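You operate a simulated robot arm through the tools that you are given. There is no shell and no other tool. Be economical: measure what you need, move in short steps, check, and stop when the job is done.

Carry out the task below with a simulated robot arm. There is one attempt and no reset: what you move stays moved.

TASK
Put things in order on the top of the desk. At the end: the beige three-ring cedar block stands where the grey can (marked "SUEDE") stood; the grey can from the top of the desk stands where the filter stood; the filter from the top of the desk stands where the brown pod (marked "COFFEE") stood; the brown pod from the top of the desk is in the blue bowl; whatever was shut is shut again. Leave all else as you found it, and nothing knocked over.
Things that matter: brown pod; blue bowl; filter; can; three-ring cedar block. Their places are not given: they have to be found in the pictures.

It is judged by the outcome, as a careful person would: the job done as asked, and still so three seconds after it is handed in. It fails if anything else is knocked over, pushed out of place, dropped, spilled or broken.

THE ROBOT
A 6-joint arm with a two-finger parallel gripper, fixed in place. Base frame: the origin is at the foot of the arm, x ahead of it, y to its left, z up; the work surface is at about z = 0. Readings come in mm, degrees, newtons and seconds.
With the tool pointing down near the work surface it reaches from about 140 to 580 mm from the base axis. Its first joint turns from -66.0 to 66.0 degrees. Payload 2.1 kg.
Tool frame: the origin (TCP) lies between the finger pads and is the grasp point; the fingertips stand 30 mm ahead of it; z points along the fingers, y is the line along which they close. The gripper opens to 94 mm. The fingers are 28 mm wide and 10 mm thick; the gripper's body (50 by 96 mm) begins 55 mm behind the TCP.
Orientation is that of the tool frame in the base frame, as a unit quaternion [w, x, y, z]. With the fingers straight down and closing along the base's y, the tool's x points along the base's -x, its y along +y and its z along -z.

THE INTERFACE
- The arm moves only by the tool move_arm. Its argument "motion" is a list of rows, each a list of 3 entries, a list of its own where there are three numbers: the closure, from 0 (fully open) to 1 (shut), then the shift along the tool's x, y, z in units of 500 mm (1.0 is 500 mm), then the turn, a rotation vector about the tool's x, y, z in units of 45 degrees (1.0 is 45 degrees). In form: [[hand, [dx, dy, dz], [ax, ay, az]], ...]. A call has 1 to 12 rows; each row is the pose to reach, as a shift and turn from the pose commanded when the call began, along the tool's axes at that moment. A call with a number of a shift or a turn outside -1 to 1 is refused whole. A row lasts 0.2 s, in which the tool goes at most 50 mm and 8.6 degrees; a call with a longer step from one row to the next is refused whole, and so is a gripper value outside its range. Where a pose cannot be reached the arm comes as near as it can. A force on the tool above 40 N (or 10 N above the force at the start of the call, whichever is more), or a blocked arm, ends the call early, and 0.2 s more pass. The fingers move at their own pace (about 72 mm/s each) and stop on an object; they squeeze with about 41 N. The grip force told is the motor's: it shows also when the fingers shut on nothing. Time passes only in rows, and 0.2 s behind the last, so rows that repeat a pose let the fingers close. It gives the time, the measured TCP pose, the force on the tool (base axes), the opening and the grip force at its end, in the units of the frame above (readings bear some noise).
- Cameras (640 x 400 px; columns grow to the right, rows downward): "scene" is fixed at [57.5, -375.9, 482.8]; the picture's right is [0.73, -0.68, 0.00], its down [-0.40, -0.43, -0.81] and it looks along [0.55, 0.59, -0.59] (base axes); focal length 233 px, centre (320, 200). "wrist" rides on the gripper at [-37, 0, -58] in the tool frame; the picture's right is [0.00, -1.00, 0.00], its down [0.97, 0.00, -0.24] and it looks along [0.24, 0.00, 0.97] (tool axes); focal length 218 px, centre (320, 200).
- grab_frame(camera): a new picture of that camera. The clock stands still meanwhile.
- measure_at(camera, pixels): for up to 12 pixels [column, row] of the newest picture of that camera ("zoom" is the newest enlarged one), the place [x, y, z] in the base frame of the surface seen there, good to about 2 mm. The clock stands still meanwhile.
- enlarge(camera, box): a new picture of the part [left, top, right, bottom] of that camera's present view, enlarged. The clock stands still meanwhile.
- sign_off(): hands the job in; it is judged then, once.

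Work in short steps. Measure before you move; look again where a grasp or a placing could have gone wrong, and mend it. You have 80 turns and 54 pictures in all, those below and enlarged ones among them. Open the gripper and draw the arm clear of the work before you hand the job in, unless the task says otherwise; then end with one line.

The tools are called after ">>>" as name(argument=value, ...) on one line, values as JSON. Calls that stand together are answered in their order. move_arm: Moves the arm, as the interface text tells. Its arguments: {"type":"object","properties":{"motion":{"type":"array"}},"required":["motion"]} The other tools are called the same way: grab_frame (camera) takes a picture; measure_at (camera, pixels) gives the place of the surface under pixels of a picture; enlarge (camera, box) takes an enlarged picture of a part of a camera's view; sign_off () hands the job in.

At the start:

```text
clock: 0.0
ee_pos: [319.5, -59.8, 303.7]
orientation: [0.0, 0.0, 1.0, 0.001]
ft_force: [-0.7, 0.2, -0.2]
finger_gap: 94.0
finger_force: 0.1
```

scene: 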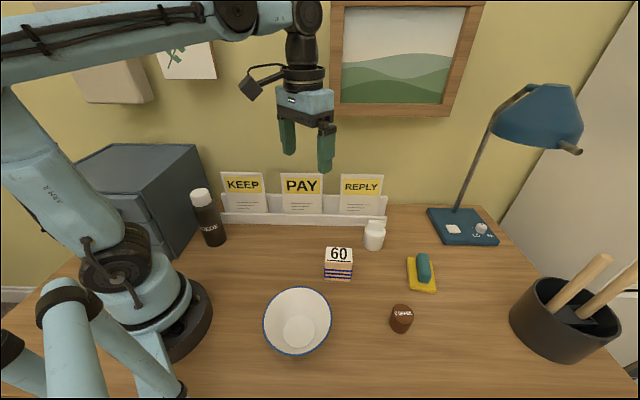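
wrist: 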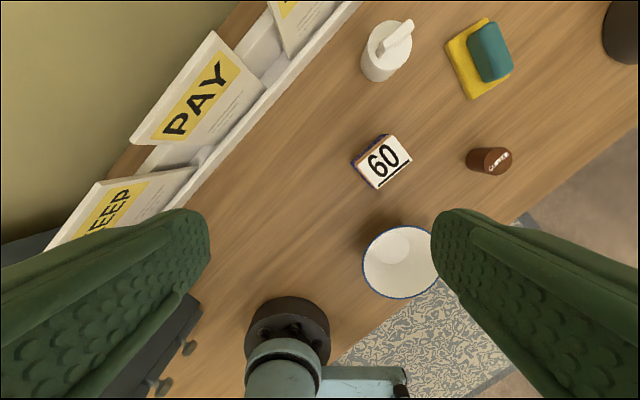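

I start by enlarging the scene to identify the objects: the bottle near (207,217), white item (374,235), "60" block (338,263), bowl (298,320), and pod (401,318).

>>> enlarge(camera="scene", box=[180, 160, 340, 260])

>>> enlarge(camera="scene", box=[310, 200, 470, 340])

>>> enlarge(camera="scene", box=[0, 120, 220, 300])

```text
4.00 times, centred on (260, 210) of scene
```

zoom: 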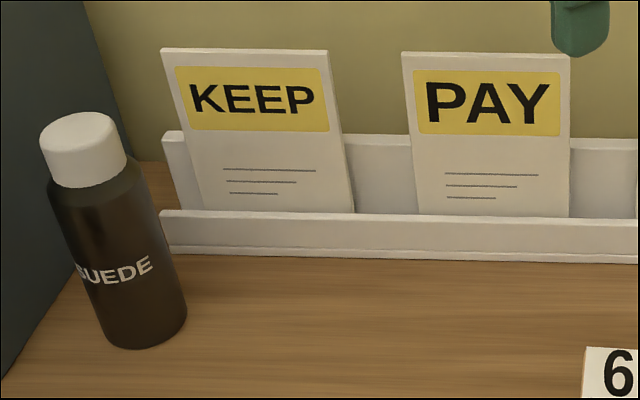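

```text
2.86 times, centred on (390, 270) of scene
```

zoom: 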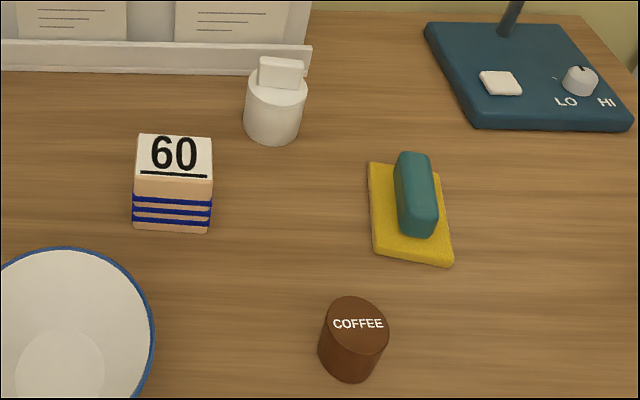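

```text
2.22 times, centred on (110, 210) of scene
```

zoom: 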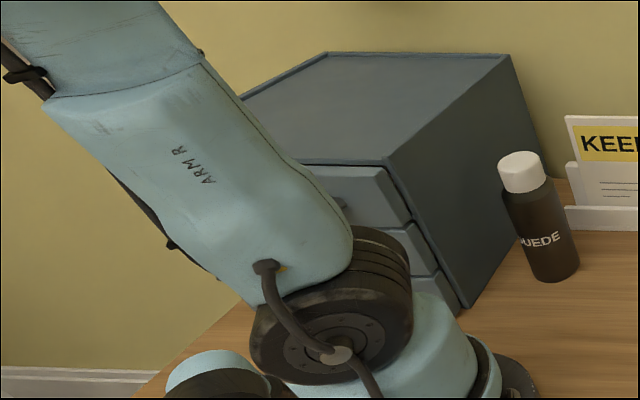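

The "60" block shows blue bands; I zoom in to see whether it is the cedar block or a distractor, and look at the white cylinder and the sponge item too.

>>> enlarge(camera="scene", box=[315, 235, 363, 290])

>>> enlarge(camera="wrist", box=[340, 0, 530, 200])

>>> enlarge(camera="wrist", box=[100, 250, 260, 400])

```text
7.27 times, centred on (339, 262) of scene
```

zoom: 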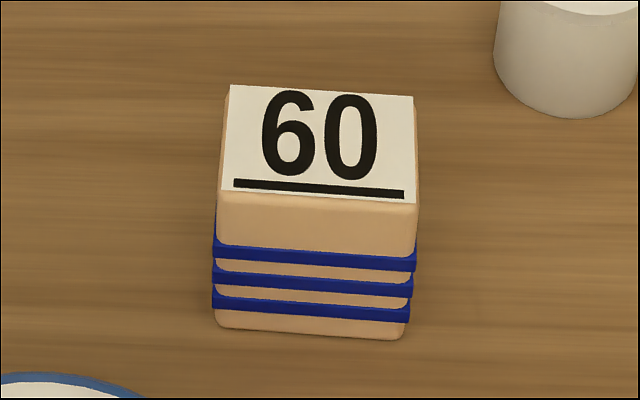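

```text
2.00 times, centred on (435, 100) of wrist
```

zoom: 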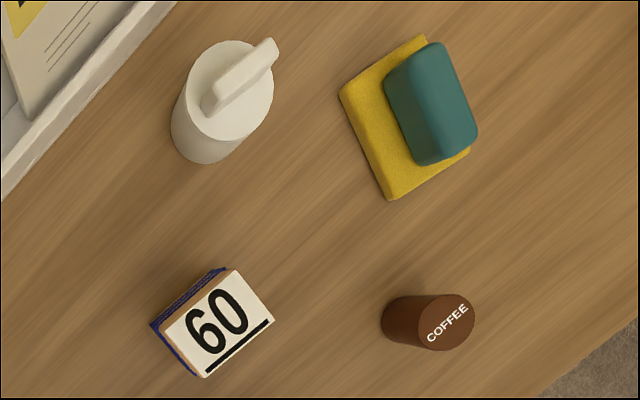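

```text
2.67 times, centred on (180, 325) of wrist
```

zoom: 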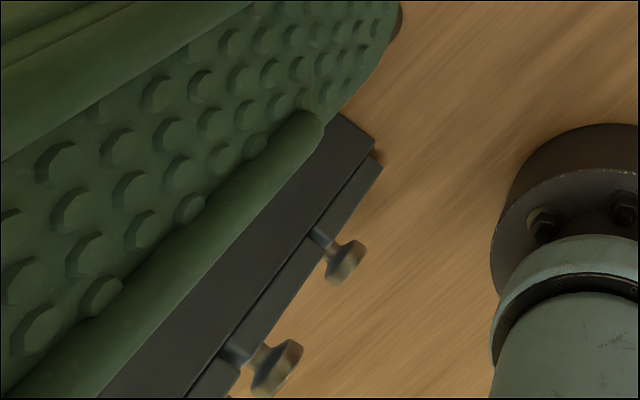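

The "60" block is beige with three blue rings. I take fresh measurements of all the objects in the scene picture.

>>> measure_at(camera="scene", pixels=[[201, 193], [212, 243], [375, 225], [373, 246], [338, 255], [338, 278], [401, 308], [398, 330], [298, 330], [298, 290], [332, 320], [264, 320]])

>>> measure_at(camera="wrist", pixels=[[186, 347], [167, 384], [190, 300], [382, 165], [493, 160], [385, 45], [400, 42], [405, 262], [380, 70], [205, 150], [330, 30], [260, 100]])

>>> measure_at(camera="scene", pixels=[[140, 191], [193, 145], [115, 143], [170, 257], [145, 195], [160, 225], [230, 220], [385, 222], [420, 285], [408, 262], [434, 288], [424, 268]])

```text
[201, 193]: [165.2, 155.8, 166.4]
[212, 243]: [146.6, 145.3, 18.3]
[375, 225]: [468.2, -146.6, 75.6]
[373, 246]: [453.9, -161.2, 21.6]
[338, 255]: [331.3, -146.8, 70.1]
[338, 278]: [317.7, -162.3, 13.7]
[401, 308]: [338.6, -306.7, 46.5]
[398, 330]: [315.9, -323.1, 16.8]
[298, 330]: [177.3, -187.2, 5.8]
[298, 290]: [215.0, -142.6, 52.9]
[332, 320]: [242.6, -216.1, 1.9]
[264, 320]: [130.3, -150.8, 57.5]
```

```text
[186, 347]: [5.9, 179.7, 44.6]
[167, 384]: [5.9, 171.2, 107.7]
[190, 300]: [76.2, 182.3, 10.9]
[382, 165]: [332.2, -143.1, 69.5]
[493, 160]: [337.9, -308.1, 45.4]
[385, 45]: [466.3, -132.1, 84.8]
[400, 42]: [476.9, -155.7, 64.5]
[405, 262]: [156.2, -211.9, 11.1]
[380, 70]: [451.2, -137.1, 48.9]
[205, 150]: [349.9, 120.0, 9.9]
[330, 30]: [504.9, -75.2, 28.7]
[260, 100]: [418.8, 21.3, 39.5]
```

```text
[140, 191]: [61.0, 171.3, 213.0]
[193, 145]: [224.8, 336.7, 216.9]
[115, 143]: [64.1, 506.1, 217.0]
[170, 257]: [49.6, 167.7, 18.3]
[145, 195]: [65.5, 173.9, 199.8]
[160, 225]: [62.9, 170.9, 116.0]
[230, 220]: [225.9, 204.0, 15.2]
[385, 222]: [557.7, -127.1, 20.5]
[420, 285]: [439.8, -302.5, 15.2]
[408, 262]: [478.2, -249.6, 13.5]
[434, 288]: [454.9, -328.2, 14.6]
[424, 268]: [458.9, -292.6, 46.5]
```

Cabinet drawers sit outside the arm's workspace; the block on the desk matches, so all five objects are located. I move above the pod (about [338,-307]) for a closer look.

>>> move_arm(motion=[[0, [-0.006, -0.08, 0.035], [0, 0, 0]], [0, [-0.012, -0.165, 0.07], [0, 0, 0]], [0, [-0.018, -0.247, 0.104], [0, 0, 0]], [0, [-0.025, -0.33, 0.14], [0, 0, 0]], [0, [-0.031, -0.41, 0.175], [0, 0, 0]], [0, [-0.037, -0.494, 0.208], [0, 0, 0]], [0, [-0.037, -0.494, 0.208], [0, 0, 0]]])

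>>> grab_frame(camera="wrist")

```text
clock: 1.6
ee_pos: [340.1, -307.1, 198.9]
orientation: [0.0, -0.001, 1.0, 0.0]
ft_force: [-0.2, -0.3, -0.9]
finger_gap: 93.9
finger_force: 0.1
```

```text
45 pictures are left
```

wrist: 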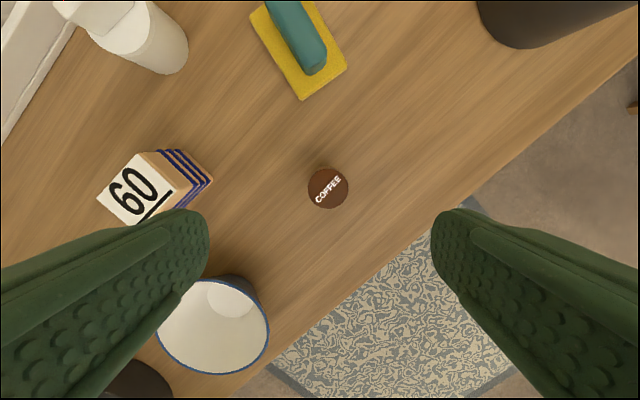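

The pod's top is a circle at about (328,188); I measure its edges and the bowl's rim points.

>>> measure_at(camera="wrist", pixels=[[328, 188], [310, 188], [346, 188], [328, 171], [328, 206], [268, 335], [215, 374], [158, 335], [262, 305], [195, 288], [225, 305], [244, 363]])

```text
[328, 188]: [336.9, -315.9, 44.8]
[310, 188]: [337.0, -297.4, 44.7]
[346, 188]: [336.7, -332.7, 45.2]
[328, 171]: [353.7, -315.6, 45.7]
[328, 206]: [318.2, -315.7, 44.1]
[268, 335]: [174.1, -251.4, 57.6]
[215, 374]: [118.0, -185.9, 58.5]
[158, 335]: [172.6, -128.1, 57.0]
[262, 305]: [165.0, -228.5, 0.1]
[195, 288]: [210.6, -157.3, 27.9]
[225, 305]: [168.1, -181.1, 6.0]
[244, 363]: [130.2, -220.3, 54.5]
```

Pod centre is (337,-315), dia ~38, height 45; bowl centre is (179,-190), rim z 57. I descend over the pod, grasp it, and check.

>>> move_arm(motion=[[0, [0.002, -0.017, 0.08], [0, 0, 0]], [0, [0.004, -0.017, 0.16], [0, 0, 0]], [0, [0.004, -0.017, 0.24], [0, 0, 0]], [0, [0.004, -0.017, 0.3], [0, 0, 0]], [0, [0.004, -0.017, 0.327], [0, 0, 0]], [0.8, [0.004, -0.017, 0.327], [0, 0, 0]], [0.8, [0.004, -0.017, 0.327], [0, 0, 0]], [0.8, [0.004, -0.017, 0.327], [0, 0, 0]], [0.8, [0.004, -0.017, 0.327], [0, 0, 0]]])

```text
clock: 3.6
ee_pos: [337.1, -313.8, 36.7]
orientation: [0.0, 0.0, 1.0, 0.0]
ft_force: [-0.5, -0.5, -0.3]
finger_gap: 38.3
finger_force: 40.7
```

The pod is held (gap 38.3 mm). I lift it 110 mm and carry it above the bowl centre.

>>> move_arm(motion=[[0.8, [0, 0, -0.08], [0, 0, 0]], [0.8, [0, 0, -0.16], [0, 0, 0]], [0.8, [0, 0, -0.22], [0, 0, 0]], [0.8, [0.064, 0.05, -0.22], [0, 0, 0]], [0.8, [0.128, 0.1, -0.22], [0, 0, 0]], [0.8, [0.192, 0.15, -0.22], [0, 0, 0]], [0.8, [0.256, 0.2, -0.22], [0, 0, 0]], [0.8, [0.316, 0.249, -0.22], [0, 0, 0]], [0.8, [0.316, 0.249, -0.22], [0, 0, 0]]])

>>> grab_frame(camera="wrist")

```text
clock: 5.6
ee_pos: [180.2, -189.0, 144.4]
orientation: [0.001, 0.0, 1.0, 0.001]
ft_force: [-0.2, -0.1, -0.1]
finger_gap: 38.4
finger_force: 40.5
```

```text
44 pictures are left
```

wrist: 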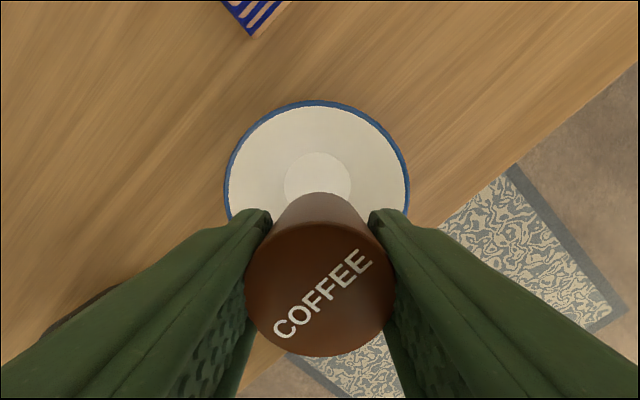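

The pod is held over the bowl; I measure the rim and bottom here to check centring and wall slope.

>>> measure_at(camera="wrist", pixels=[[227, 185], [408, 190], [318, 102], [318, 175], [285, 182], [350, 182], [318, 154], [270, 182], [318, 130]])

```text
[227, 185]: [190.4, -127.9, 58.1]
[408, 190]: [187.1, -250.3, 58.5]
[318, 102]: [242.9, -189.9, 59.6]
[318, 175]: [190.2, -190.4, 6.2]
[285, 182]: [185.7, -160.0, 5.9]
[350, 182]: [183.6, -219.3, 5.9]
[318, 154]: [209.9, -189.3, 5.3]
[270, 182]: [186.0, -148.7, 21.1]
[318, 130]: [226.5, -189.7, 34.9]
```

The bowl floor has radius 30 centred at (180,-190), z 6, so the pod is centred. I lower to just above the floor, open slightly and rise.

>>> move_arm(motion=[[0.8, [0, -0.002, 0.08], [0, 0, 0]], [0.8, [0, -0.002, 0.15], [0, 0, 0]], [0.8, [0, -0.002, 0.185], [0, 0, 0]], [0.8, [0, -0.002, 0.197], [0, 0, 0]], [0.8, [0, -0.002, 0.197], [0, 0, 0]], [0.52, [0, -0.002, 0.197], [0, 0, 0]], [0.52, [0, -0.002, 0.197], [0, 0, 0]], [0.5, [0, -0.002, 0.15], [0, 0, 0]], [0.5, [0, -0.002, 0.08], [0, 0, 0]], [0.5, [0, -0.002, 0], [0, 0, 0]], [0.5, [0, 0, -0.05], [0, 0, 0]]])

>>> grab_frame(camera="wrist")

```text
clock: 8.0
ee_pos: [179.1, -190.3, 171.7]
orientation: [0.001, 0.0, 1.0, 0.0]
ft_force: [0.5, 0.4, 0.1]
finger_gap: 47.0
finger_force: 0.1
```

```text
43 pictures are left
```

wrist: 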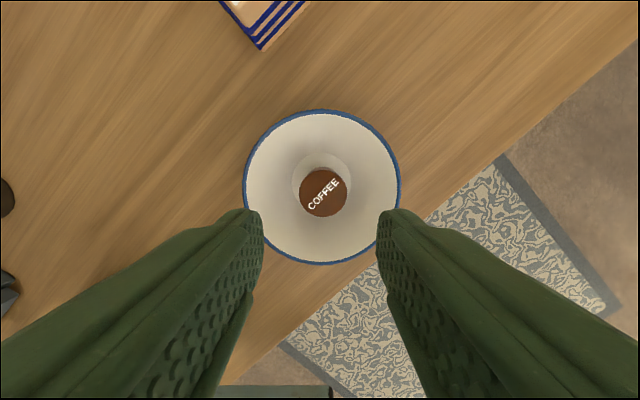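

The pod stands upright in the bowl. Next I move above the filter at about (462,-145) to look at it.

>>> move_arm(motion=[[0.3, [-0.03, 0.01, -0.06], [0, 0, 0]], [0.1, [-0.12, 0.02, -0.1], [0, 0, 0]], [0, [-0.21, 0.035, -0.1], [0, 0, 0]], [0, [-0.3, 0.05, -0.1], [0, 0, 0]], [0, [-0.39, 0.065, -0.1], [0, 0, 0]], [0, [-0.48, 0.08, -0.1], [0, 0, 0]], [0, [-0.566, 0.09, -0.1], [0, 0, 0]], [0, [-0.566, 0.09, -0.1], [0, 0, 0]]])

>>> grab_frame(camera="wrist")

```text
clock: 9.8
ee_pos: [462.9, -145.2, 220.1]
orientation: [0.0, 0.0, 1.0, -0.001]
ft_force: [-0.5, -0.7, -0.5]
finger_gap: 93.9
finger_force: 0.1
```

```text
42 pictures are left
```

wrist: 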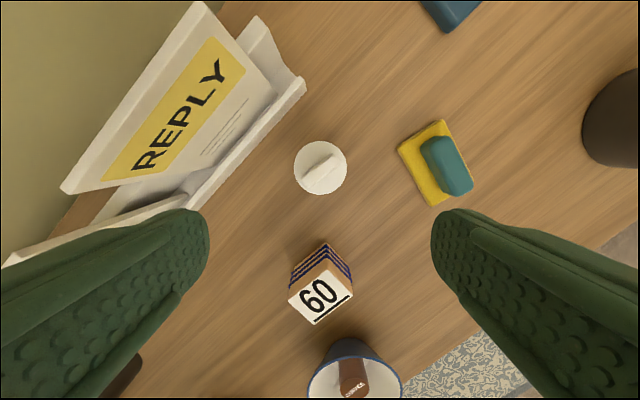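

The filter's round lid is at (321,168) with a bar handle across. I measure its edges, the bar, and the block's top corners.

>>> measure_at(camera="wrist", pixels=[[297, 166], [345, 166], [321, 144], [317, 192], [321, 172], [306, 182], [336, 157], [289, 300], [328, 272], [352, 296], [313, 323], [321, 298]])

>>> enlarge(camera="wrist", box=[240, 110, 400, 210])

```text
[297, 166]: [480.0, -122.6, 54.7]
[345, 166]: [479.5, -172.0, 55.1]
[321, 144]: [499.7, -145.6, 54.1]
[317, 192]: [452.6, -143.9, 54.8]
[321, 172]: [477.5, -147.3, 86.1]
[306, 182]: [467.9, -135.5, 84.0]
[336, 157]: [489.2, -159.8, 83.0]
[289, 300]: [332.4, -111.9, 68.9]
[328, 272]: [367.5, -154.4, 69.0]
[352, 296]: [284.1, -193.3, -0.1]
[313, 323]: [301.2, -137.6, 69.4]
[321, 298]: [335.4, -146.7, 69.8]
```

```text
4.00 times, centred on (320, 160) of wrist
```

zoom: 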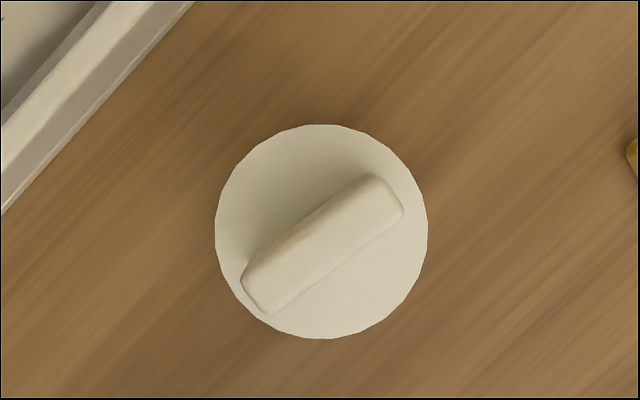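

Filter body centre is (477,-147), dia ~50, top z 56, bar top z 86. I descend to TCP z 40 and close on the body.

>>> move_arm(motion=[[0.15, [-0.028, -0.004, 0.08], [0, 0, 0]], [0.15, [-0.028, -0.004, 0.16], [0, 0, 0]], [0.15, [-0.028, -0.004, 0.24], [0, 0, 0]], [0.15, [-0.028, -0.004, 0.31], [0, 0, 0]], [0.15, [-0.028, -0.004, 0.345], [0, 0, 0]], [0.15, [-0.028, -0.004, 0.36], [0, 0, 0]], [0.7, [-0.028, -0.004, 0.36], [0, 0, 0]], [0.7, [-0.028, -0.004, 0.36], [0, 0, 0]], [0.7, [-0.028, -0.004, 0.36], [0, 0, 0]], [0.7, [-0.028, -0.004, 0.36], [0, 0, 0]]])

```text
clock: 12.0
ee_pos: [474.9, -148.6, 40.3]
orientation: [0.0, 0.0, 1.0, 0.0]
ft_force: [0.4, -0.4, -1.0]
finger_gap: 52.5
finger_force: 41.1
```

Filter is gripped (52.5 mm). I lift it 110 mm and carry it over the pod's old place (337,-315).

>>> move_arm(motion=[[0.7, [0, 0, -0.07], [0, 0, 0]], [0.7, [0, 0, -0.15], [0, 0, 0]], [0.7, [0, 0, -0.22], [0, 0, 0]], [0.7, [0.056, -0.067, -0.22], [0, 0, 0]], [0.7, [0.112, -0.134, -0.22], [0, 0, 0]], [0.7, [0.168, -0.201, -0.22], [0, 0, 0]], [0.7, [0.224, -0.268, -0.22], [0, 0, 0]], [0.7, [0.28, -0.335, -0.22], [0, 0, 0]], [0.7, [0.28, -0.335, -0.22], [0, 0, 0]], [0.7, [0.28, -0.335, -0.14], [0, 0, 0]], [0.7, [0.28, -0.335, -0.08], [0, 0, 0]], [0.7, [0.28, -0.335, -0.04], [0, 0, 0]]])

>>> grab_frame(camera="scene")

```text
clock: 14.6
ee_pos: [336.0, -314.5, 60.2]
orientation: [0.0, 0.0, 1.0, 0.001]
ft_force: [-0.1, -0.4, -1.0]
finger_gap: 52.7
finger_force: 40.8
```

```text
40 pictures are left
```

scene: 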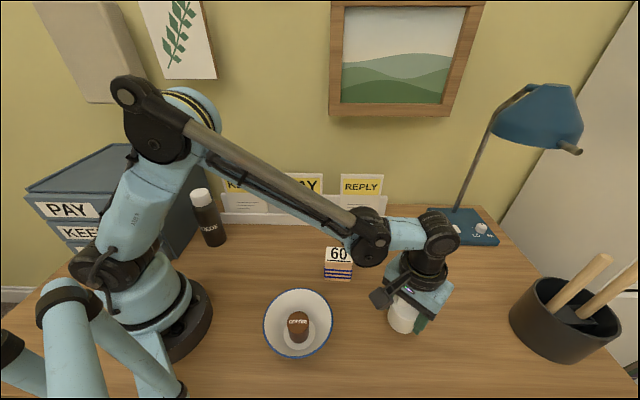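

Filter is above the spot at (336,-315), 20 mm up, hanging upright. I lower, release, and rise.

>>> move_arm(motion=[[0.7, [0, -0.001, 0.025], [0, 0, 0]], [0.7, [0, -0.001, 0.039], [0, 0, 0]], [0.7, [0, -0.001, 0.039], [0, 0, 0]], [0.3, [0, -0.001, 0.039], [0, 0, 0]], [0.2, [0, -0.001, 0.039], [0, 0, 0]], [0.2, [0, -0.001, 0.039], [0, 0, 0]], [0.2, [0, -0.001, -0.03], [0, 0, 0]], [0.1, [0, -0.001, -0.11], [0, 0, 0]], [0, [0, -0.001, -0.2], [0, 0, 0]], [0, [0, -0.001, -0.28], [0, 0, 0]], [0, [0, -0.001, -0.28], [0, 0, 0]]])

>>> grab_frame(camera="wrist")

```text
clock: 17.0
ee_pos: [334.9, -315.2, 202.1]
orientation: [-0.001, 0.001, 1.0, 0.0]
ft_force: [0.9, -0.8, -0.7]
finger_gap: 94.1
finger_force: 0.0
```

```text
39 pictures are left
```

wrist: 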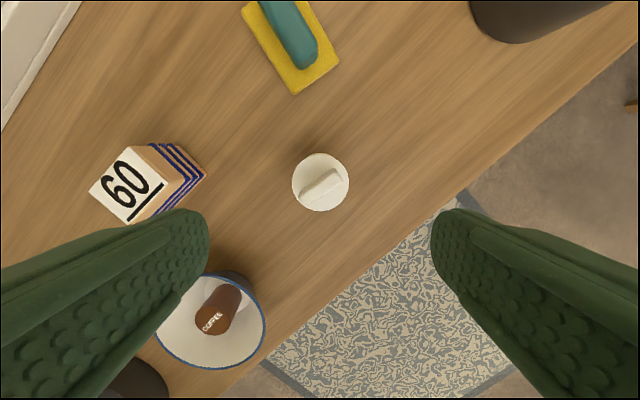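

Filter stands where the pod was. I now move high above the can near (152,165), turning the tool 45° so the fingers close parallel to the cabinet.

>>> measure_at(camera="wrist", pixels=[[294, 183], [348, 183], [320, 155], [320, 211]])

>>> move_arm(motion=[[0, [0.033, 0.087, -0.02], [0, 0, 0.09]], [0, [0.067, 0.175, -0.04], [0, 0, 0.18]], [0, [0.1, 0.262, -0.06], [0, 0, 0.27]], [0, [0.133, 0.349, -0.08], [0, 0, 0.36]], [0, [0.167, 0.436, -0.1], [0, 0, 0.45]], [0, [0.2, 0.524, -0.12], [0, 0, 0.54]], [0, [0.233, 0.611, -0.14], [0, 0, 0.63]], [0, [0.266, 0.698, -0.16], [0, 0, 0.72]], [0, [0.3, 0.786, -0.18], [0, 0, 0.82]], [0, [0.333, 0.873, -0.2], [0, 0, 0.91]], [0, [0.366, 0.96, -0.22], [0, 0, 1.0]], [0, [0.366, 0.96, -0.22], [0, 0, 1.0]]])

>>> grab_frame(camera="wrist")

```text
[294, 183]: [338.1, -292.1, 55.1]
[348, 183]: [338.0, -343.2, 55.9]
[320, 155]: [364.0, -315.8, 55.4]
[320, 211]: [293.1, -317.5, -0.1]
```

```text
clock: 19.6
ee_pos: [152.4, 164.7, 310.9]
orientation: [-0.001, 0.382, 0.924, -0.001]
ft_force: [0.3, 0.2, 0.1]
finger_gap: 94.2
finger_force: 0.1
```

```text
38 pictures are left
```

wrist: 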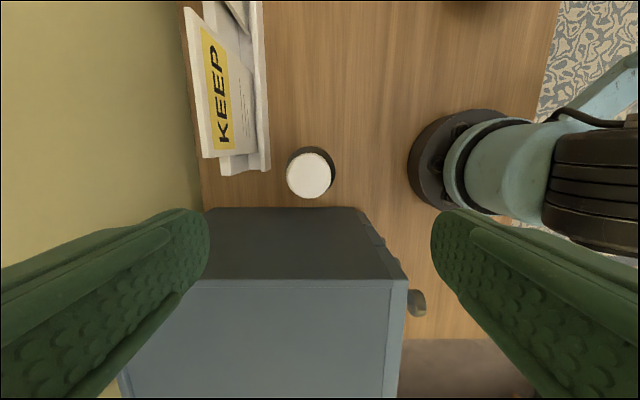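

The can's white cap is at (309,175), beside the cabinet's face. I measure the cap edges, the body, and the nearby cabinet edges.

>>> measure_at(camera="wrist", pixels=[[309, 175], [289, 175], [329, 175], [309, 155], [309, 195], [334, 165], [305, 148], [300, 278], [230, 275], [300, 225], [265, 165], [230, 130]])

>>> enlarge(camera="wrist", box=[260, 120, 380, 220])

```text
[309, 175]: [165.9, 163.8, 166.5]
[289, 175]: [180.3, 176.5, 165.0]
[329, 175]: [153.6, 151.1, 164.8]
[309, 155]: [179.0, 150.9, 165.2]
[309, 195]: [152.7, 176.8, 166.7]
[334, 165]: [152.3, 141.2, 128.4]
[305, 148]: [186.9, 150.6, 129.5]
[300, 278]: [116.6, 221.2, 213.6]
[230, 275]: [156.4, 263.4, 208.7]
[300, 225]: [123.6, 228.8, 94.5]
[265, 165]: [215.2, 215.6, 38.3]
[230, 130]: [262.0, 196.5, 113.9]
```

```text
4.00 times, centred on (320, 170) of wrist
```

zoom: 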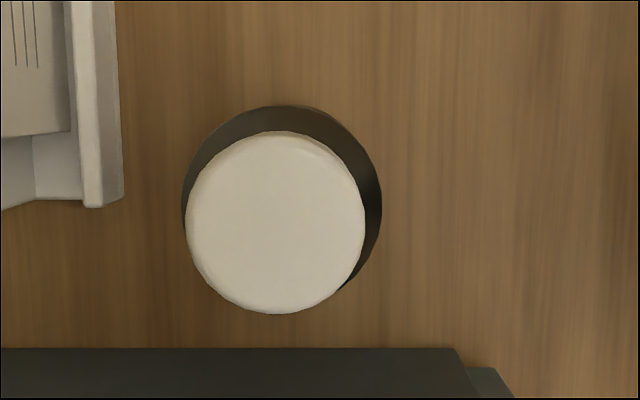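

Can centre is (166,164), body dia ~53, shoulder z ~129, cap top 166. I descend to TCP z 119 with gap 75 and grip the body.

>>> move_arm(motion=[[0.2, [-0.021, 0.018, 0.06], [0, 0, 0]], [0.2, [-0.021, 0.018, 0.12], [0, 0, 0]], [0.2, [-0.021, 0.018, 0.2], [0, 0, 0]], [0.2, [-0.021, 0.018, 0.28], [0, 0, 0]], [0.2, [-0.021, 0.018, 0.35], [0, 0, 0]], [0.2, [-0.021, 0.018, 0.384], [0, 0, 0]], [0.2, [-0.021, 0.018, 0.384], [0, 0, 0]], [0.7, [-0.021, 0.018, 0.384], [0, 0, 0]], [0.7, [-0.021, 0.018, 0.384], [0, 0, 0]], [0.7, [-0.021, 0.018, 0.384], [0, 0, 0]]])

```text
clock: 21.8
ee_pos: [166.7, 162.7, 120.0]
orientation: [0.0, 0.383, 0.924, 0.0]
ft_force: [-0.5, 1.1, -0.4]
finger_gap: 55.6
finger_force: 40.3
```

Can is gripped (55.6 mm). I lift it 60 mm and carry it along the line parallel to the letter rack toward the filter's old place (477,-147).

>>> move_arm(motion=[[0.7, [0, 0, -0.06], [0, 0, 0]], [0.7, [0, 0, -0.12], [0, 0, 0]], [0.7, [-0.07, 0, -0.13], [0, 0, 0]], [0.7, [-0.155, 0, -0.13], [0, 0, 0]], [0.7, [-0.24, 0, -0.13], [0, 0, 0]], [0.7, [-0.325, 0, -0.13], [0, 0, 0]], [0.7, [-0.41, 0, -0.13], [0, 0, 0]], [0.7, [-0.5, 0, -0.13], [0, 0, 0]], [0.7, [-0.59, 0, -0.13], [0, 0, 0]], [0.7, [-0.67, 0, -0.13], [0, 0, 0]], [0.7, [-0.75, 0, -0.13], [0, 0, 0]], [0.7, [-0.82, 0, -0.13], [0, 0, 0]]])

>>> grab_frame(camera="scene")

```text
clock: 24.4
ee_pos: [456.5, -125.3, 182.8]
orientation: [0.0, 0.382, 0.924, 0.0]
ft_force: [-0.5, -1.3, -2.5]
finger_gap: 54.9
finger_force: 41.2
```

```text
36 pictures are left
```

scene: 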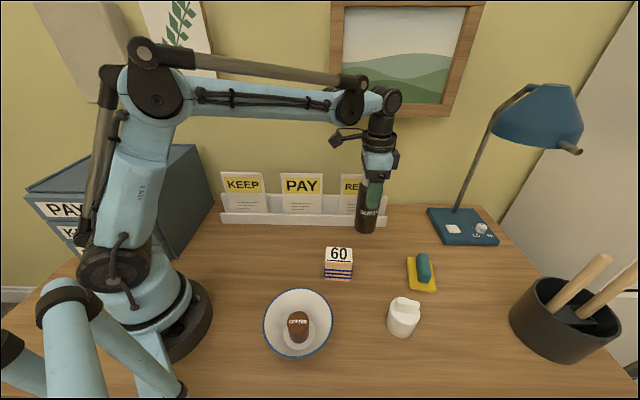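

The can hangs upright at (456,-125), 63 mm up. I move the last 30 mm, lower it, release and rise straight up.

>>> move_arm(motion=[[0.7, [-0.03, -0.001, 0], [0, 0, 0]], [0.7, [-0.06, -0.002, 0], [0, 0, 0]], [0.7, [-0.06, -0.002, 0.06], [0, 0, 0]], [0.7, [-0.06, -0.002, 0.11], [0, 0, 0]], [0.7, [-0.06, -0.002, 0.129], [0, 0, 0]], [0.7, [-0.06, -0.002, 0.129], [0, 0, 0]], [0.4, [-0.06, -0.002, 0.129], [0, 0, 0]], [0.2, [-0.06, -0.002, 0.129], [0, 0, 0]], [0.2, [-0.06, -0.002, 0.129], [0, 0, 0]], [0.2, [-0.06, -0.002, 0.07], [0, 0, 0]], [0.2, [-0.06, -0.002, -0.02], [0, 0, 0]], [0.2, [-0.06, -0.002, -0.11], [0, 0, 0]]])

```text
clock: 27.0
ee_pos: [476.8, -148.0, 240.8]
orientation: [0.0, 0.383, 0.924, 0.0]
ft_force: [-0.6, -0.1, 0.5]
finger_gap: 75.3
finger_force: 0.0
```

Fingers are clear above the can. I move above the block (335,-146) and look, also checking the can.

>>> move_arm(motion=[[0.1, [0, 0, -0.04], [0, 0, 0]], [0, [0.06, -0.055, -0.04], [0, 0, 0]], [0, [0.12, -0.115, -0.04], [0, 0, 0]], [0, [0.17, -0.165, -0.03], [0, 0, 0]], [0, [0.203, -0.198, 0], [0, 0, 0]], [0, [0.203, -0.198, 0], [0, 0, 0]]])

>>> grab_frame(camera="wrist")

>>> grab_frame(camera="scene")

```text
clock: 28.4
ee_pos: [334.7, -146.3, 239.2]
orientation: [0.0, 0.383, 0.924, 0.0]
ft_force: [-0.1, 0.1, -0.1]
finger_gap: 93.9
finger_force: 0.0
```

```text
35 pictures are left
```

wrist: 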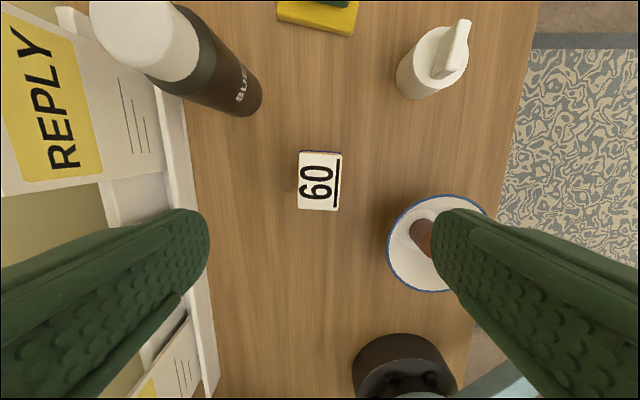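

```text
34 pictures are left
```

scene: 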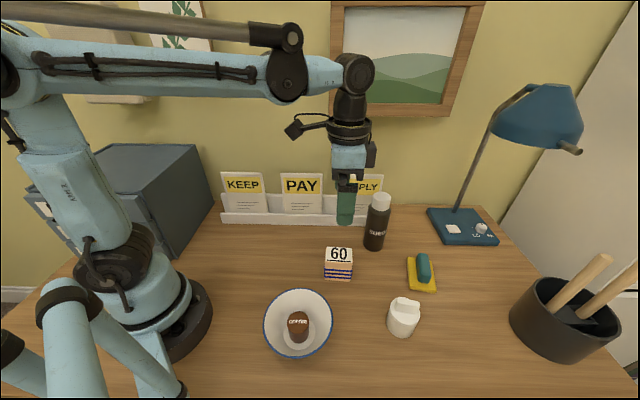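

Can stands upright at the filter's old place. Block top corners show at (298,152),(342,154),(338,210),(297,208); I measure them.

>>> measure_at(camera="wrist", pixels=[[300, 154], [339, 156], [336, 207], [299, 205], [319, 181], [262, 100], [235, 105], [262, 85], [318, 149]])

>>> enlarge(camera="wrist", box=[270, 130, 370, 230])

```text
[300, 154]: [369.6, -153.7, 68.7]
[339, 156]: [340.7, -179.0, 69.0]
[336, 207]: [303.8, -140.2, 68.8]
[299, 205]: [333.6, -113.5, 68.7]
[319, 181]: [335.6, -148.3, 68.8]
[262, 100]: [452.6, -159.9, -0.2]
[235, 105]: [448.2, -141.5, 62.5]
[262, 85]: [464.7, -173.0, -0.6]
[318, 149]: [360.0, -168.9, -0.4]
```

```text
4.00 times, centred on (320, 180) of wrist
```

zoom: 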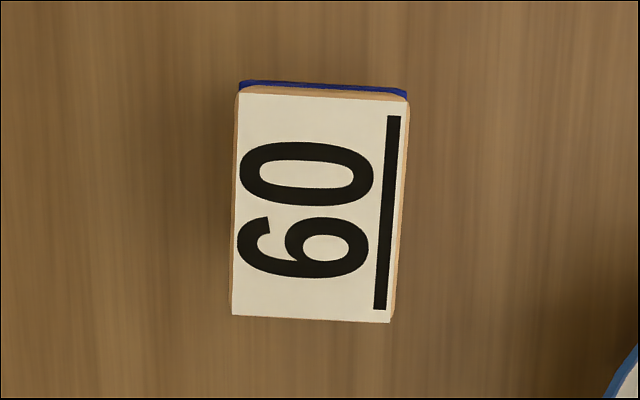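

Block centre is (337,-147), short side ~42 mm along a 41.7° direction. I turn 3.2° more, descend to TCP z 40 and grip across the short side.

>>> move_arm(motion=[[0, [-0.0035, 0.003, 0.08], [0, 0, 0.072]], [0, [-0.0035, 0.003, 0.16], [0, 0, 0.072]], [0.1, [-0.0035, 0.003, 0.24], [0, 0, 0.072]], [0.1, [-0.0035, 0.003, 0.32], [0, 0, 0.072]], [0.1, [-0.0035, 0.003, 0.375], [0, 0, 0.072]], [0.1, [-0.0035, 0.003, 0.399], [0, 0, 0.072]], [0.1, [-0.0035, 0.003, 0.399], [0, 0, 0.072]], [0.75, [-0.0035, 0.003, 0.399], [0, 0, 0.072]], [0.75, [-0.0035, 0.003, 0.399], [0, 0, 0.072]], [0.75, [-0.0035, 0.003, 0.399], [0, 0, 0.072]], [0.75, [-0.0035, 0.003, 0.399], [0, 0, 0.072]]])

```text
clock: 30.8
ee_pos: [337.6, -146.8, 40.5]
orientation: [0.001, 0.408, 0.913, -0.001]
ft_force: [-0.4, -0.6, -0.8]
finger_gap: 49.9
finger_force: 40.7
```

Block is gripped. I lift 80 mm and carry it to above the can's old place (166,164).

>>> move_arm(motion=[[0.75, [0, 0, -0.06], [0, 0, 0]], [0.75, [0, 0, -0.13], [0, 0, 0]], [0.75, [0.06, 0.014, -0.16], [0, 0, 0]], [0.75, [0.145, 0.034, -0.16], [0, 0, 0]], [0.75, [0.23, 0.053, -0.16], [0, 0, 0]], [0.75, [0.315, 0.073, -0.16], [0, 0, 0]], [0.75, [0.4, 0.0925, -0.16], [0, 0, 0]], [0.75, [0.485, 0.112, -0.16], [0, 0, 0]], [0.75, [0.57, 0.132, -0.16], [0, 0, 0]], [0.75, [0.64, 0.148, -0.16], [0, 0, 0]], [0.75, [0.692, 0.16, -0.16], [0, 0, 0]], [0.75, [0.692, 0.16, -0.16], [0, 0, 0]]])

>>> grab_frame(camera="scene")

```text
clock: 33.2
ee_pos: [174.5, 150.6, 120.8]
orientation: [0.004, 0.406, 0.914, -0.008]
ft_force: [7.8, -24.4, 22.8]
finger_gap: 49.5
finger_force: 40.7
stopped in row 11: the force on the tool passed its limit (the readings are from after the stop); the commanded pose is now the measured one
```

```text
32 pictures are left
```

scene: 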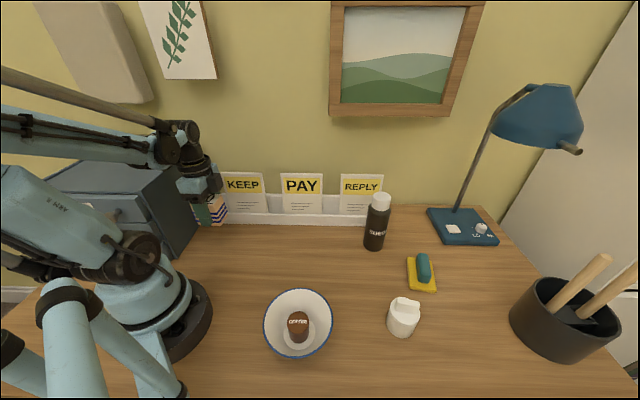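

The call stopped on a force pushing back in -y/+z at (174,151). I look closely at what was touched before moving on.

>>> enlarge(camera="scene", box=[120, 110, 280, 250])

>>> grab_frame(camera="wrist")

```text
2.86 times, centred on (200, 180) of scene
```

zoom: 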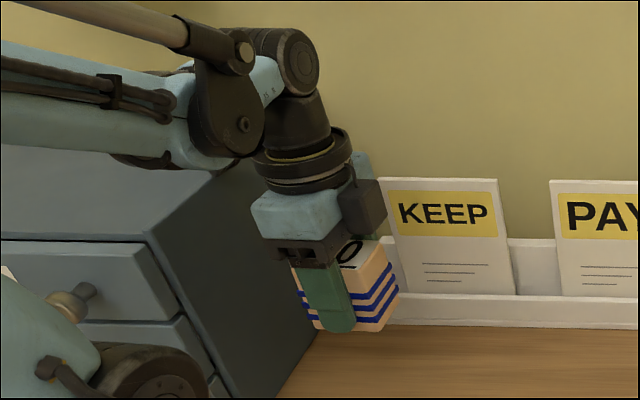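

```text
30 pictures are left
```

wrist: 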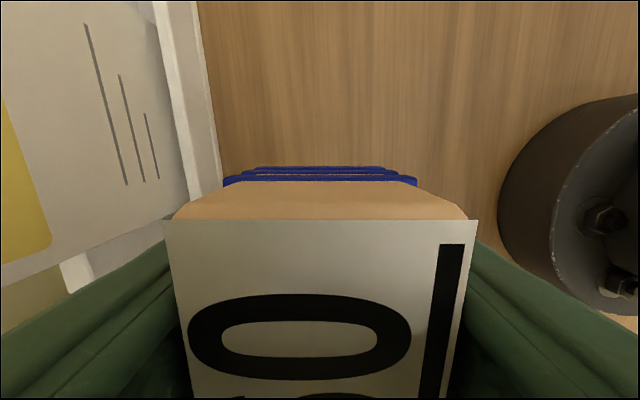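

I measure the block in the grip and nearby surfaces to find the contact and whether the block is still held straight.

>>> measure_at(camera="wrist", pixels=[[320, 240], [320, 380], [180, 240], [450, 240], [320, 205], [320, 178], [230, 100], [185, 100], [80, 270], [250, 170], [100, 150], [30, 200]])

>>> measure_at(camera="zoom", pixels=[[150, 240], [250, 165], [245, 145], [285, 215], [300, 250], [330, 320], [380, 330], [240, 120], [200, 260], [300, 130], [360, 200], [270, 180]])

```text
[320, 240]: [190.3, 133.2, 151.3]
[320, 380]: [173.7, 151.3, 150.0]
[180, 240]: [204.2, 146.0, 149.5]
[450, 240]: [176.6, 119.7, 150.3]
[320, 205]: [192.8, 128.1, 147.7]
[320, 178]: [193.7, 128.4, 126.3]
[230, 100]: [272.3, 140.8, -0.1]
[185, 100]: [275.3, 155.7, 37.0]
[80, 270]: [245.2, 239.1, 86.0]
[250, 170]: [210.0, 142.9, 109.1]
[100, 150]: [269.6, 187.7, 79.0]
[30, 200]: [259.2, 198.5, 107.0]
```

```text
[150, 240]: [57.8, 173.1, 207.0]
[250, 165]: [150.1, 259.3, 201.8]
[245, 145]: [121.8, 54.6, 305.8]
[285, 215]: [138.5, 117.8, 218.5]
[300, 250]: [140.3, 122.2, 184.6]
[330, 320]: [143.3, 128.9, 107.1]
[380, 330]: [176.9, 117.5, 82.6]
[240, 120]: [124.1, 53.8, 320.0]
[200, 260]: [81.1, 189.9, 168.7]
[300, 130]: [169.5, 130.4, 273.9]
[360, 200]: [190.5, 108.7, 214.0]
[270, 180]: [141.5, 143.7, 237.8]
```

Nothing visible is touching: the block is level (top z 150) and the cabinet is over 60 mm away, so a wrist-yaw limit (~90°) is likely. I back off a little, raise, and turn the tool 12° back.

>>> move_arm(motion=[[0.75, [-0.02, -0.005, -0.01], [0, 0, 0]], [0.75, [-0.04, -0.01, -0.03], [0, 0, 0]], [0.75, [-0.04, -0.01, -0.04], [0, 0, -0.09]], [0.75, [-0.04, -0.01, -0.04], [0, 0, -0.18]], [0.75, [-0.04, -0.01, -0.04], [0, 0, -0.27]], [0.75, [-0.04, -0.01, -0.04], [0, 0, -0.27]]])

```text
clock: 34.6
ee_pos: [184.3, 133.8, 141.0]
orientation: [0.003, 0.308, 0.951, -0.006]
ft_force: [-0.5, -0.9, -0.5]
finger_gap: 49.5
finger_force: 40.4
```

Force is back to zero. I make the remaining ~35 mm to (166,164) slowly at this height, also removing the ~0.8° tilt.

>>> move_arm(motion=[[0.75, [0.01, 0.005, 0], [-0.012, 0.012, 0]], [0.75, [0.025, 0.011, 0], [-0.012, 0.012, 0]], [0.75, [0.04, 0.017, 0], [-0.012, 0.012, 0]], [0.75, [0.053, 0.023, 0], [-0.012, 0.012, 0]], [0.75, [0.065, 0.0275, 0], [-0.012, 0.012, 0]], [0.75, [0.065, 0.0275, 0], [-0.012, 0.012, 0]]])

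```text
clock: 36.0
ee_pos: [165.9, 163.6, 139.2]
orientation: [0.0, 0.309, 0.951, -0.002]
ft_force: [0.8, -0.3, -0.9]
finger_gap: 49.4
finger_force: 41.1
```

Now at (166,164), z 139, no contact. I lower slowly to z ~60 first.

>>> move_arm(motion=[[0.75, [0, 0, 0.03], [0, 0, 0]], [0.75, [0, 0, 0.06], [0, 0, 0]], [0.75, [0, 0, 0.09], [0, 0, 0]], [0.75, [0, 0, 0.12], [0, 0, 0]], [0.75, [0, 0, 0.15], [0, 0, 0]], [0.75, [0, 0, 0.16], [0, 0, 0]]])

>>> grab_frame(camera="scene")

```text
clock: 36.6
ee_pos: [163.1, 165.8, 115.5]
orientation: [-0.008, 0.303, 0.953, 0.0]
ft_force: [0.5, -5.4, 12.6]
finger_gap: 49.7
finger_force: 41.2
stopped in row 2: the force on the tool passed its limit (the readings are from after the stop); the commanded pose is now the measured one
```

```text
29 pictures are left
```

scene: 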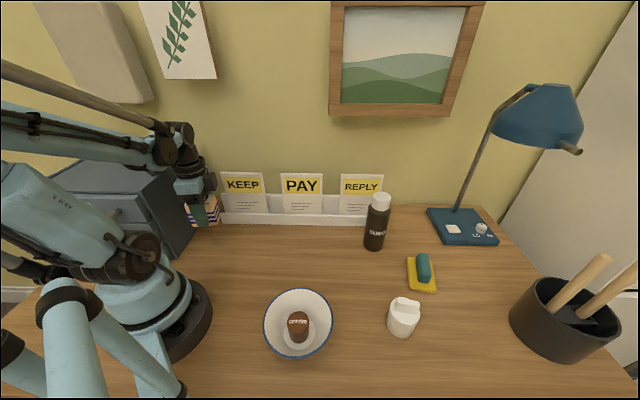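

The wrist carries a bracket box on the tool's +x side (seen left of the gripper at (293,130) earlier), which now lands on the cabinet top. I rise 100 mm and remove the tilt, then will turn the tool so the box faces the base.

>>> move_arm(motion=[[0.75, [0, 0, -0.03], [0, 0, 0]], [0.75, [0, 0, -0.08], [-0.006, -0.019, 0]], [0.75, [0, 0, -0.14], [-0.006, -0.019, 0]], [0.75, [0, 0, -0.2], [-0.006, -0.019, 0]], [0.75, [0, 0, -0.2], [-0.006, -0.019, 0]]])

>>> enlarge(camera="scene", box=[0, 90, 260, 280])

```text
clock: 37.8
ee_pos: [164.1, 165.3, 216.7]
orientation: [0.003, 0.305, 0.952, 0.0]
ft_force: [0.4, -0.1, -1.0]
finger_gap: 49.5
finger_force: 40.8
```

```text
2.11 times, centred on (130, 185) of scene
```

zoom: 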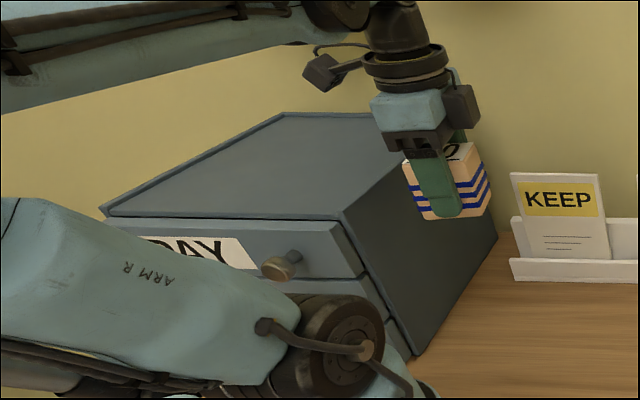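

Confirmed: the box at zoom (325,70) was over the cabinet top; the cabinet itself is unmoved (corner still at about (140,192)). I turn the tool toward its natural yaw, away from the cabinet.

>>> move_arm(motion=[[0.75, [0, 0, 0], [0.002, 0.007, -0.17]], [0.75, [0, 0, 0], [0.002, 0.007, -0.34]], [0.75, [0, 0, 0], [0.002, 0.007, -0.51]], [0.75, [0, 0, 0], [0.002, 0.007, -0.68]], [0.75, [0, 0, 0], [0.002, 0.007, -0.84]], [0.75, [0, 0, 0], [0.002, 0.007, -1.0]], [0.75, [0, 0, 0], [0.002, 0.007, -1.0]]])

>>> move_arm(motion=[[0.75, [0, 0, 0], [0, 0, -0.17]], [0.75, [0, 0, 0], [0, 0, -0.34]], [0.75, [0, 0, 0], [0, 0, -0.51]], [0.75, [0, 0, 0], [0, 0, -0.68]], [0.75, [0, 0, 0], [0, 0, -0.8]], [0.75, [0, 0, 0], [0, 0, -0.8]]])

>>> grab_frame(camera="scene")

>>> grab_frame(camera="wrist")

```text
clock: 39.4
ee_pos: [165.4, 165.5, 214.9]
orientation: [-0.002, -0.083, 0.997, -0.001]
ft_force: [0.7, 0.5, -0.7]
finger_gap: 49.4
finger_force: 40.6
```

```text
clock: 40.8
ee_pos: [165.2, 165.5, 215.8]
orientation: [-0.002, -0.388, 0.922, -0.001]
ft_force: [-0.7, -0.2, -0.6]
finger_gap: 49.7
finger_force: 40.9
```

```text
27 pictures are left
```

scene: 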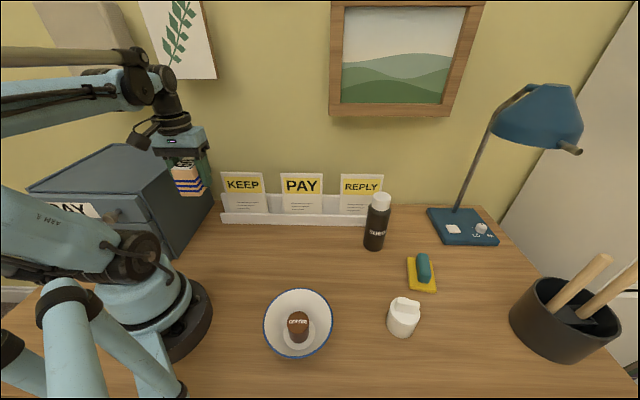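

```text
26 pictures are left
```

wrist: 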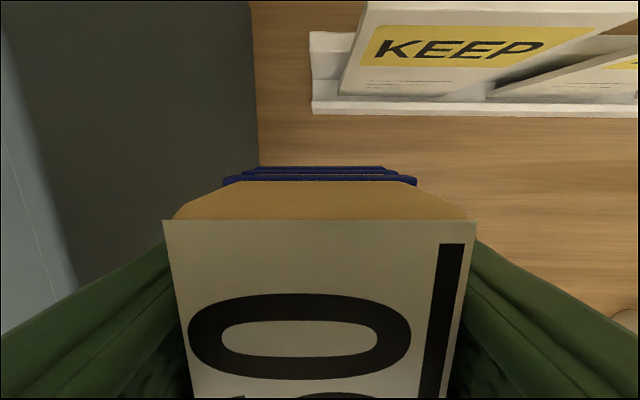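

The box is now at scene (143,133), turned toward the base side; I measure it and the gripper before lowering.

>>> measure_at(camera="scene", pixels=[[143, 133], [136, 142], [148, 142], [158, 125], [138, 190], [188, 192], [190, 168], [180, 150], [155, 152]])

>>> enlarge(camera="scene", box=[100, 60, 260, 260])

>>> measure_at(camera="wrist", pixels=[[320, 240], [320, 380], [180, 240], [450, 240], [258, 100], [150, 150], [315, 80], [315, 112]])

```text
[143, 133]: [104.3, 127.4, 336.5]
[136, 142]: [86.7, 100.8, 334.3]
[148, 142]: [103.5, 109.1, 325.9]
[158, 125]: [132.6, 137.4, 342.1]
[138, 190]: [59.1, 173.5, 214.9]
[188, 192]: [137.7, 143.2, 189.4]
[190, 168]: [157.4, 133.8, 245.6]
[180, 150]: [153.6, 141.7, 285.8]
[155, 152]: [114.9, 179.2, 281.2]
```

```text
2.00 times, centred on (180, 160) of scene
```

zoom: 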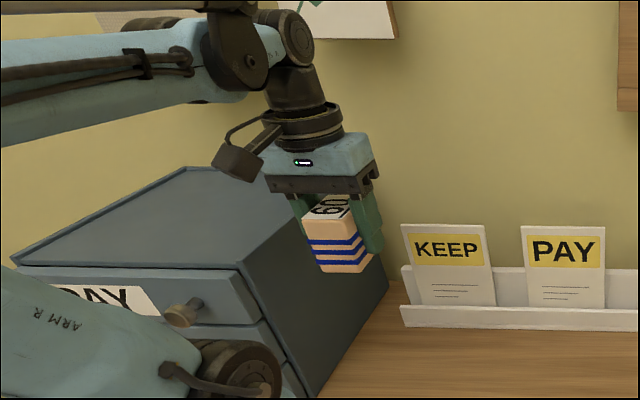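

```text
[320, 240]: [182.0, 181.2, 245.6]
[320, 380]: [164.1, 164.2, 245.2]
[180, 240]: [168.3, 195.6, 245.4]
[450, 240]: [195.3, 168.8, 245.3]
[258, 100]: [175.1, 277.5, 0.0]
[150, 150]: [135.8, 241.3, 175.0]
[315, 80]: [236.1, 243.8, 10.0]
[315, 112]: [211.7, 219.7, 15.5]
```

Clearances look fine (gripper corner ~29 mm from cabinet, block top level at z 245). I lower slowly to z ~65.

>>> move_arm(motion=[[0.75, [0, -0.003, 0.04], [0, 0, 0]], [0.75, [0, -0.003, 0.09], [0, 0, 0]], [0.75, [0, -0.003, 0.14], [0, 0, 0]], [0.75, [0, -0.003, 0.18], [0, 0, 0]], [0.75, [0, -0.003, 0.22], [0, 0, 0]], [0.75, [0, -0.003, 0.26], [0, 0, 0]], [0.75, [0, -0.003, 0.3], [0, 0, 0]], [0.75, [0, -0.003, 0.3], [0, 0, 0]]])

>>> grab_frame(camera="scene")

```text
clock: 42.6
ee_pos: [165.2, 162.7, 65.0]
orientation: [-0.002, -0.387, 0.922, -0.001]
ft_force: [0.2, -0.5, -0.1]
finger_gap: 49.7
finger_force: 41.7
```

```text
24 pictures are left
```

scene: 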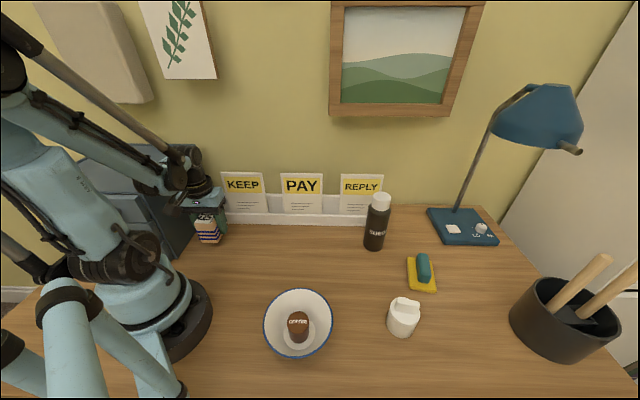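

No contact; 24 mm left. I lower, release to gap ~66, and rise slowly.

>>> move_arm(motion=[[0.75, [0, 0, 0.025], [0, 0, 0]], [0.75, [0, 0, 0.042], [0, 0, 0]], [0.75, [0, 0, 0.048], [0, 0, 0]], [0.75, [0, 0, 0.048], [0, 0, 0]], [0.4, [0, 0, 0.048], [0, 0, 0]], [0.3, [0, 0, 0.048], [0, 0, 0]], [0.3, [0, 0, 0.048], [0, 0, 0]], [0.3, [0, 0, -0.02], [0, 0, 0]], [0.3, [0, 0, -0.1], [0, 0, 0]], [0.3, [0, 0, -0.19], [0, 0, 0]], [0.3, [0, 0, -0.28], [0, 0, 0]], [0.3, [0, 0, -0.36], [0, 0, 0]]])

>>> grab_frame(camera="wrist")

```text
clock: 45.2
ee_pos: [166.7, 163.4, 246.7]
orientation: [-0.002, -0.386, 0.922, 0.0]
ft_force: [0.7, 0.2, 0.6]
finger_gap: 65.9
finger_force: 0.1
```

```text
23 pictures are left
```

wrist: 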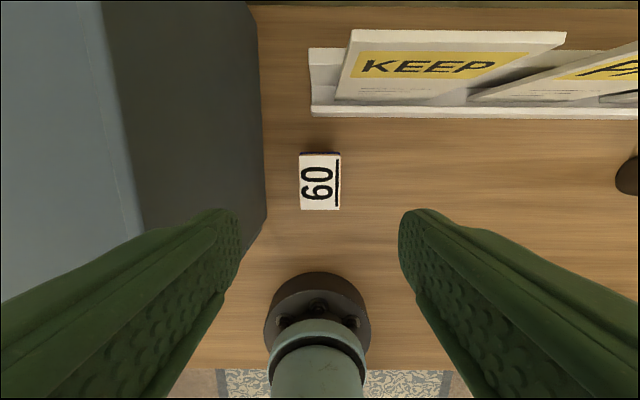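

The block stands upright at the can's old spot. I verify positions, then retreat the arm clear.

>>> measure_at(camera="wrist", pixels=[[301, 156], [339, 156], [338, 208], [302, 208], [320, 180]])

>>> move_arm(motion=[[0.3, [0, 0, -0.06], [0, 0, 0]], [0.2, [0.004, -0.07, -0.1], [0, 0, 0]], [0.1, [0.008, -0.16, -0.12], [0, 0, 0]], [0, [0.012, -0.25, -0.12], [0, 0, 0]], [0, [0.016, -0.34, -0.12], [0, 0, 0]], [0, [0.018, -0.42, -0.12], [0, 0, 0]], [0, [0.018, -0.42, -0.12], [0, 0, 0]]])

>>> grab_frame(camera="scene")

>>> enlarge(camera="scene", box=[180, 160, 440, 360])

```text
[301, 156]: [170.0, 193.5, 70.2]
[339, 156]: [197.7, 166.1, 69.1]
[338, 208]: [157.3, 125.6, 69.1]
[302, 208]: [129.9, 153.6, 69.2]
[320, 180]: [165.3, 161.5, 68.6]
```

```text
clock: 46.8
ee_pos: [309.4, 9.7, 305.2]
orientation: [-0.002, -0.388, 0.922, 0.0]
ft_force: [0.1, -1.0, -0.6]
finger_gap: 93.8
finger_force: 0.1
```

```text
22 pictures are left
```

scene: 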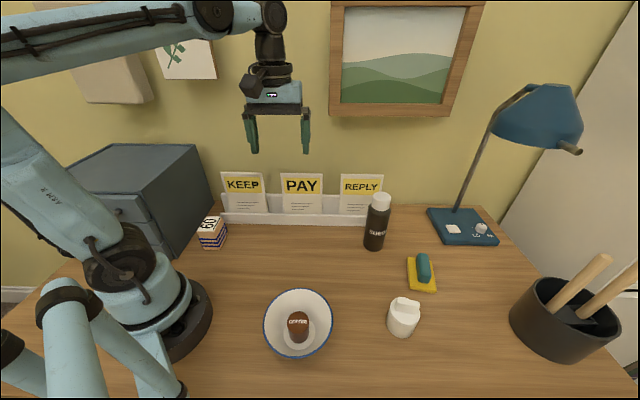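

```text
2.00 times, centred on (310, 260) of scene
```

zoom: 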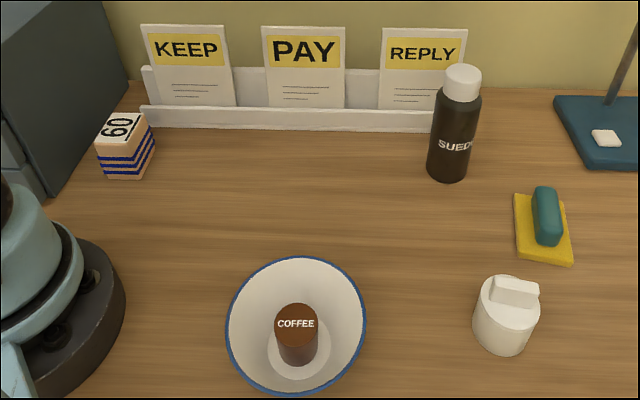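

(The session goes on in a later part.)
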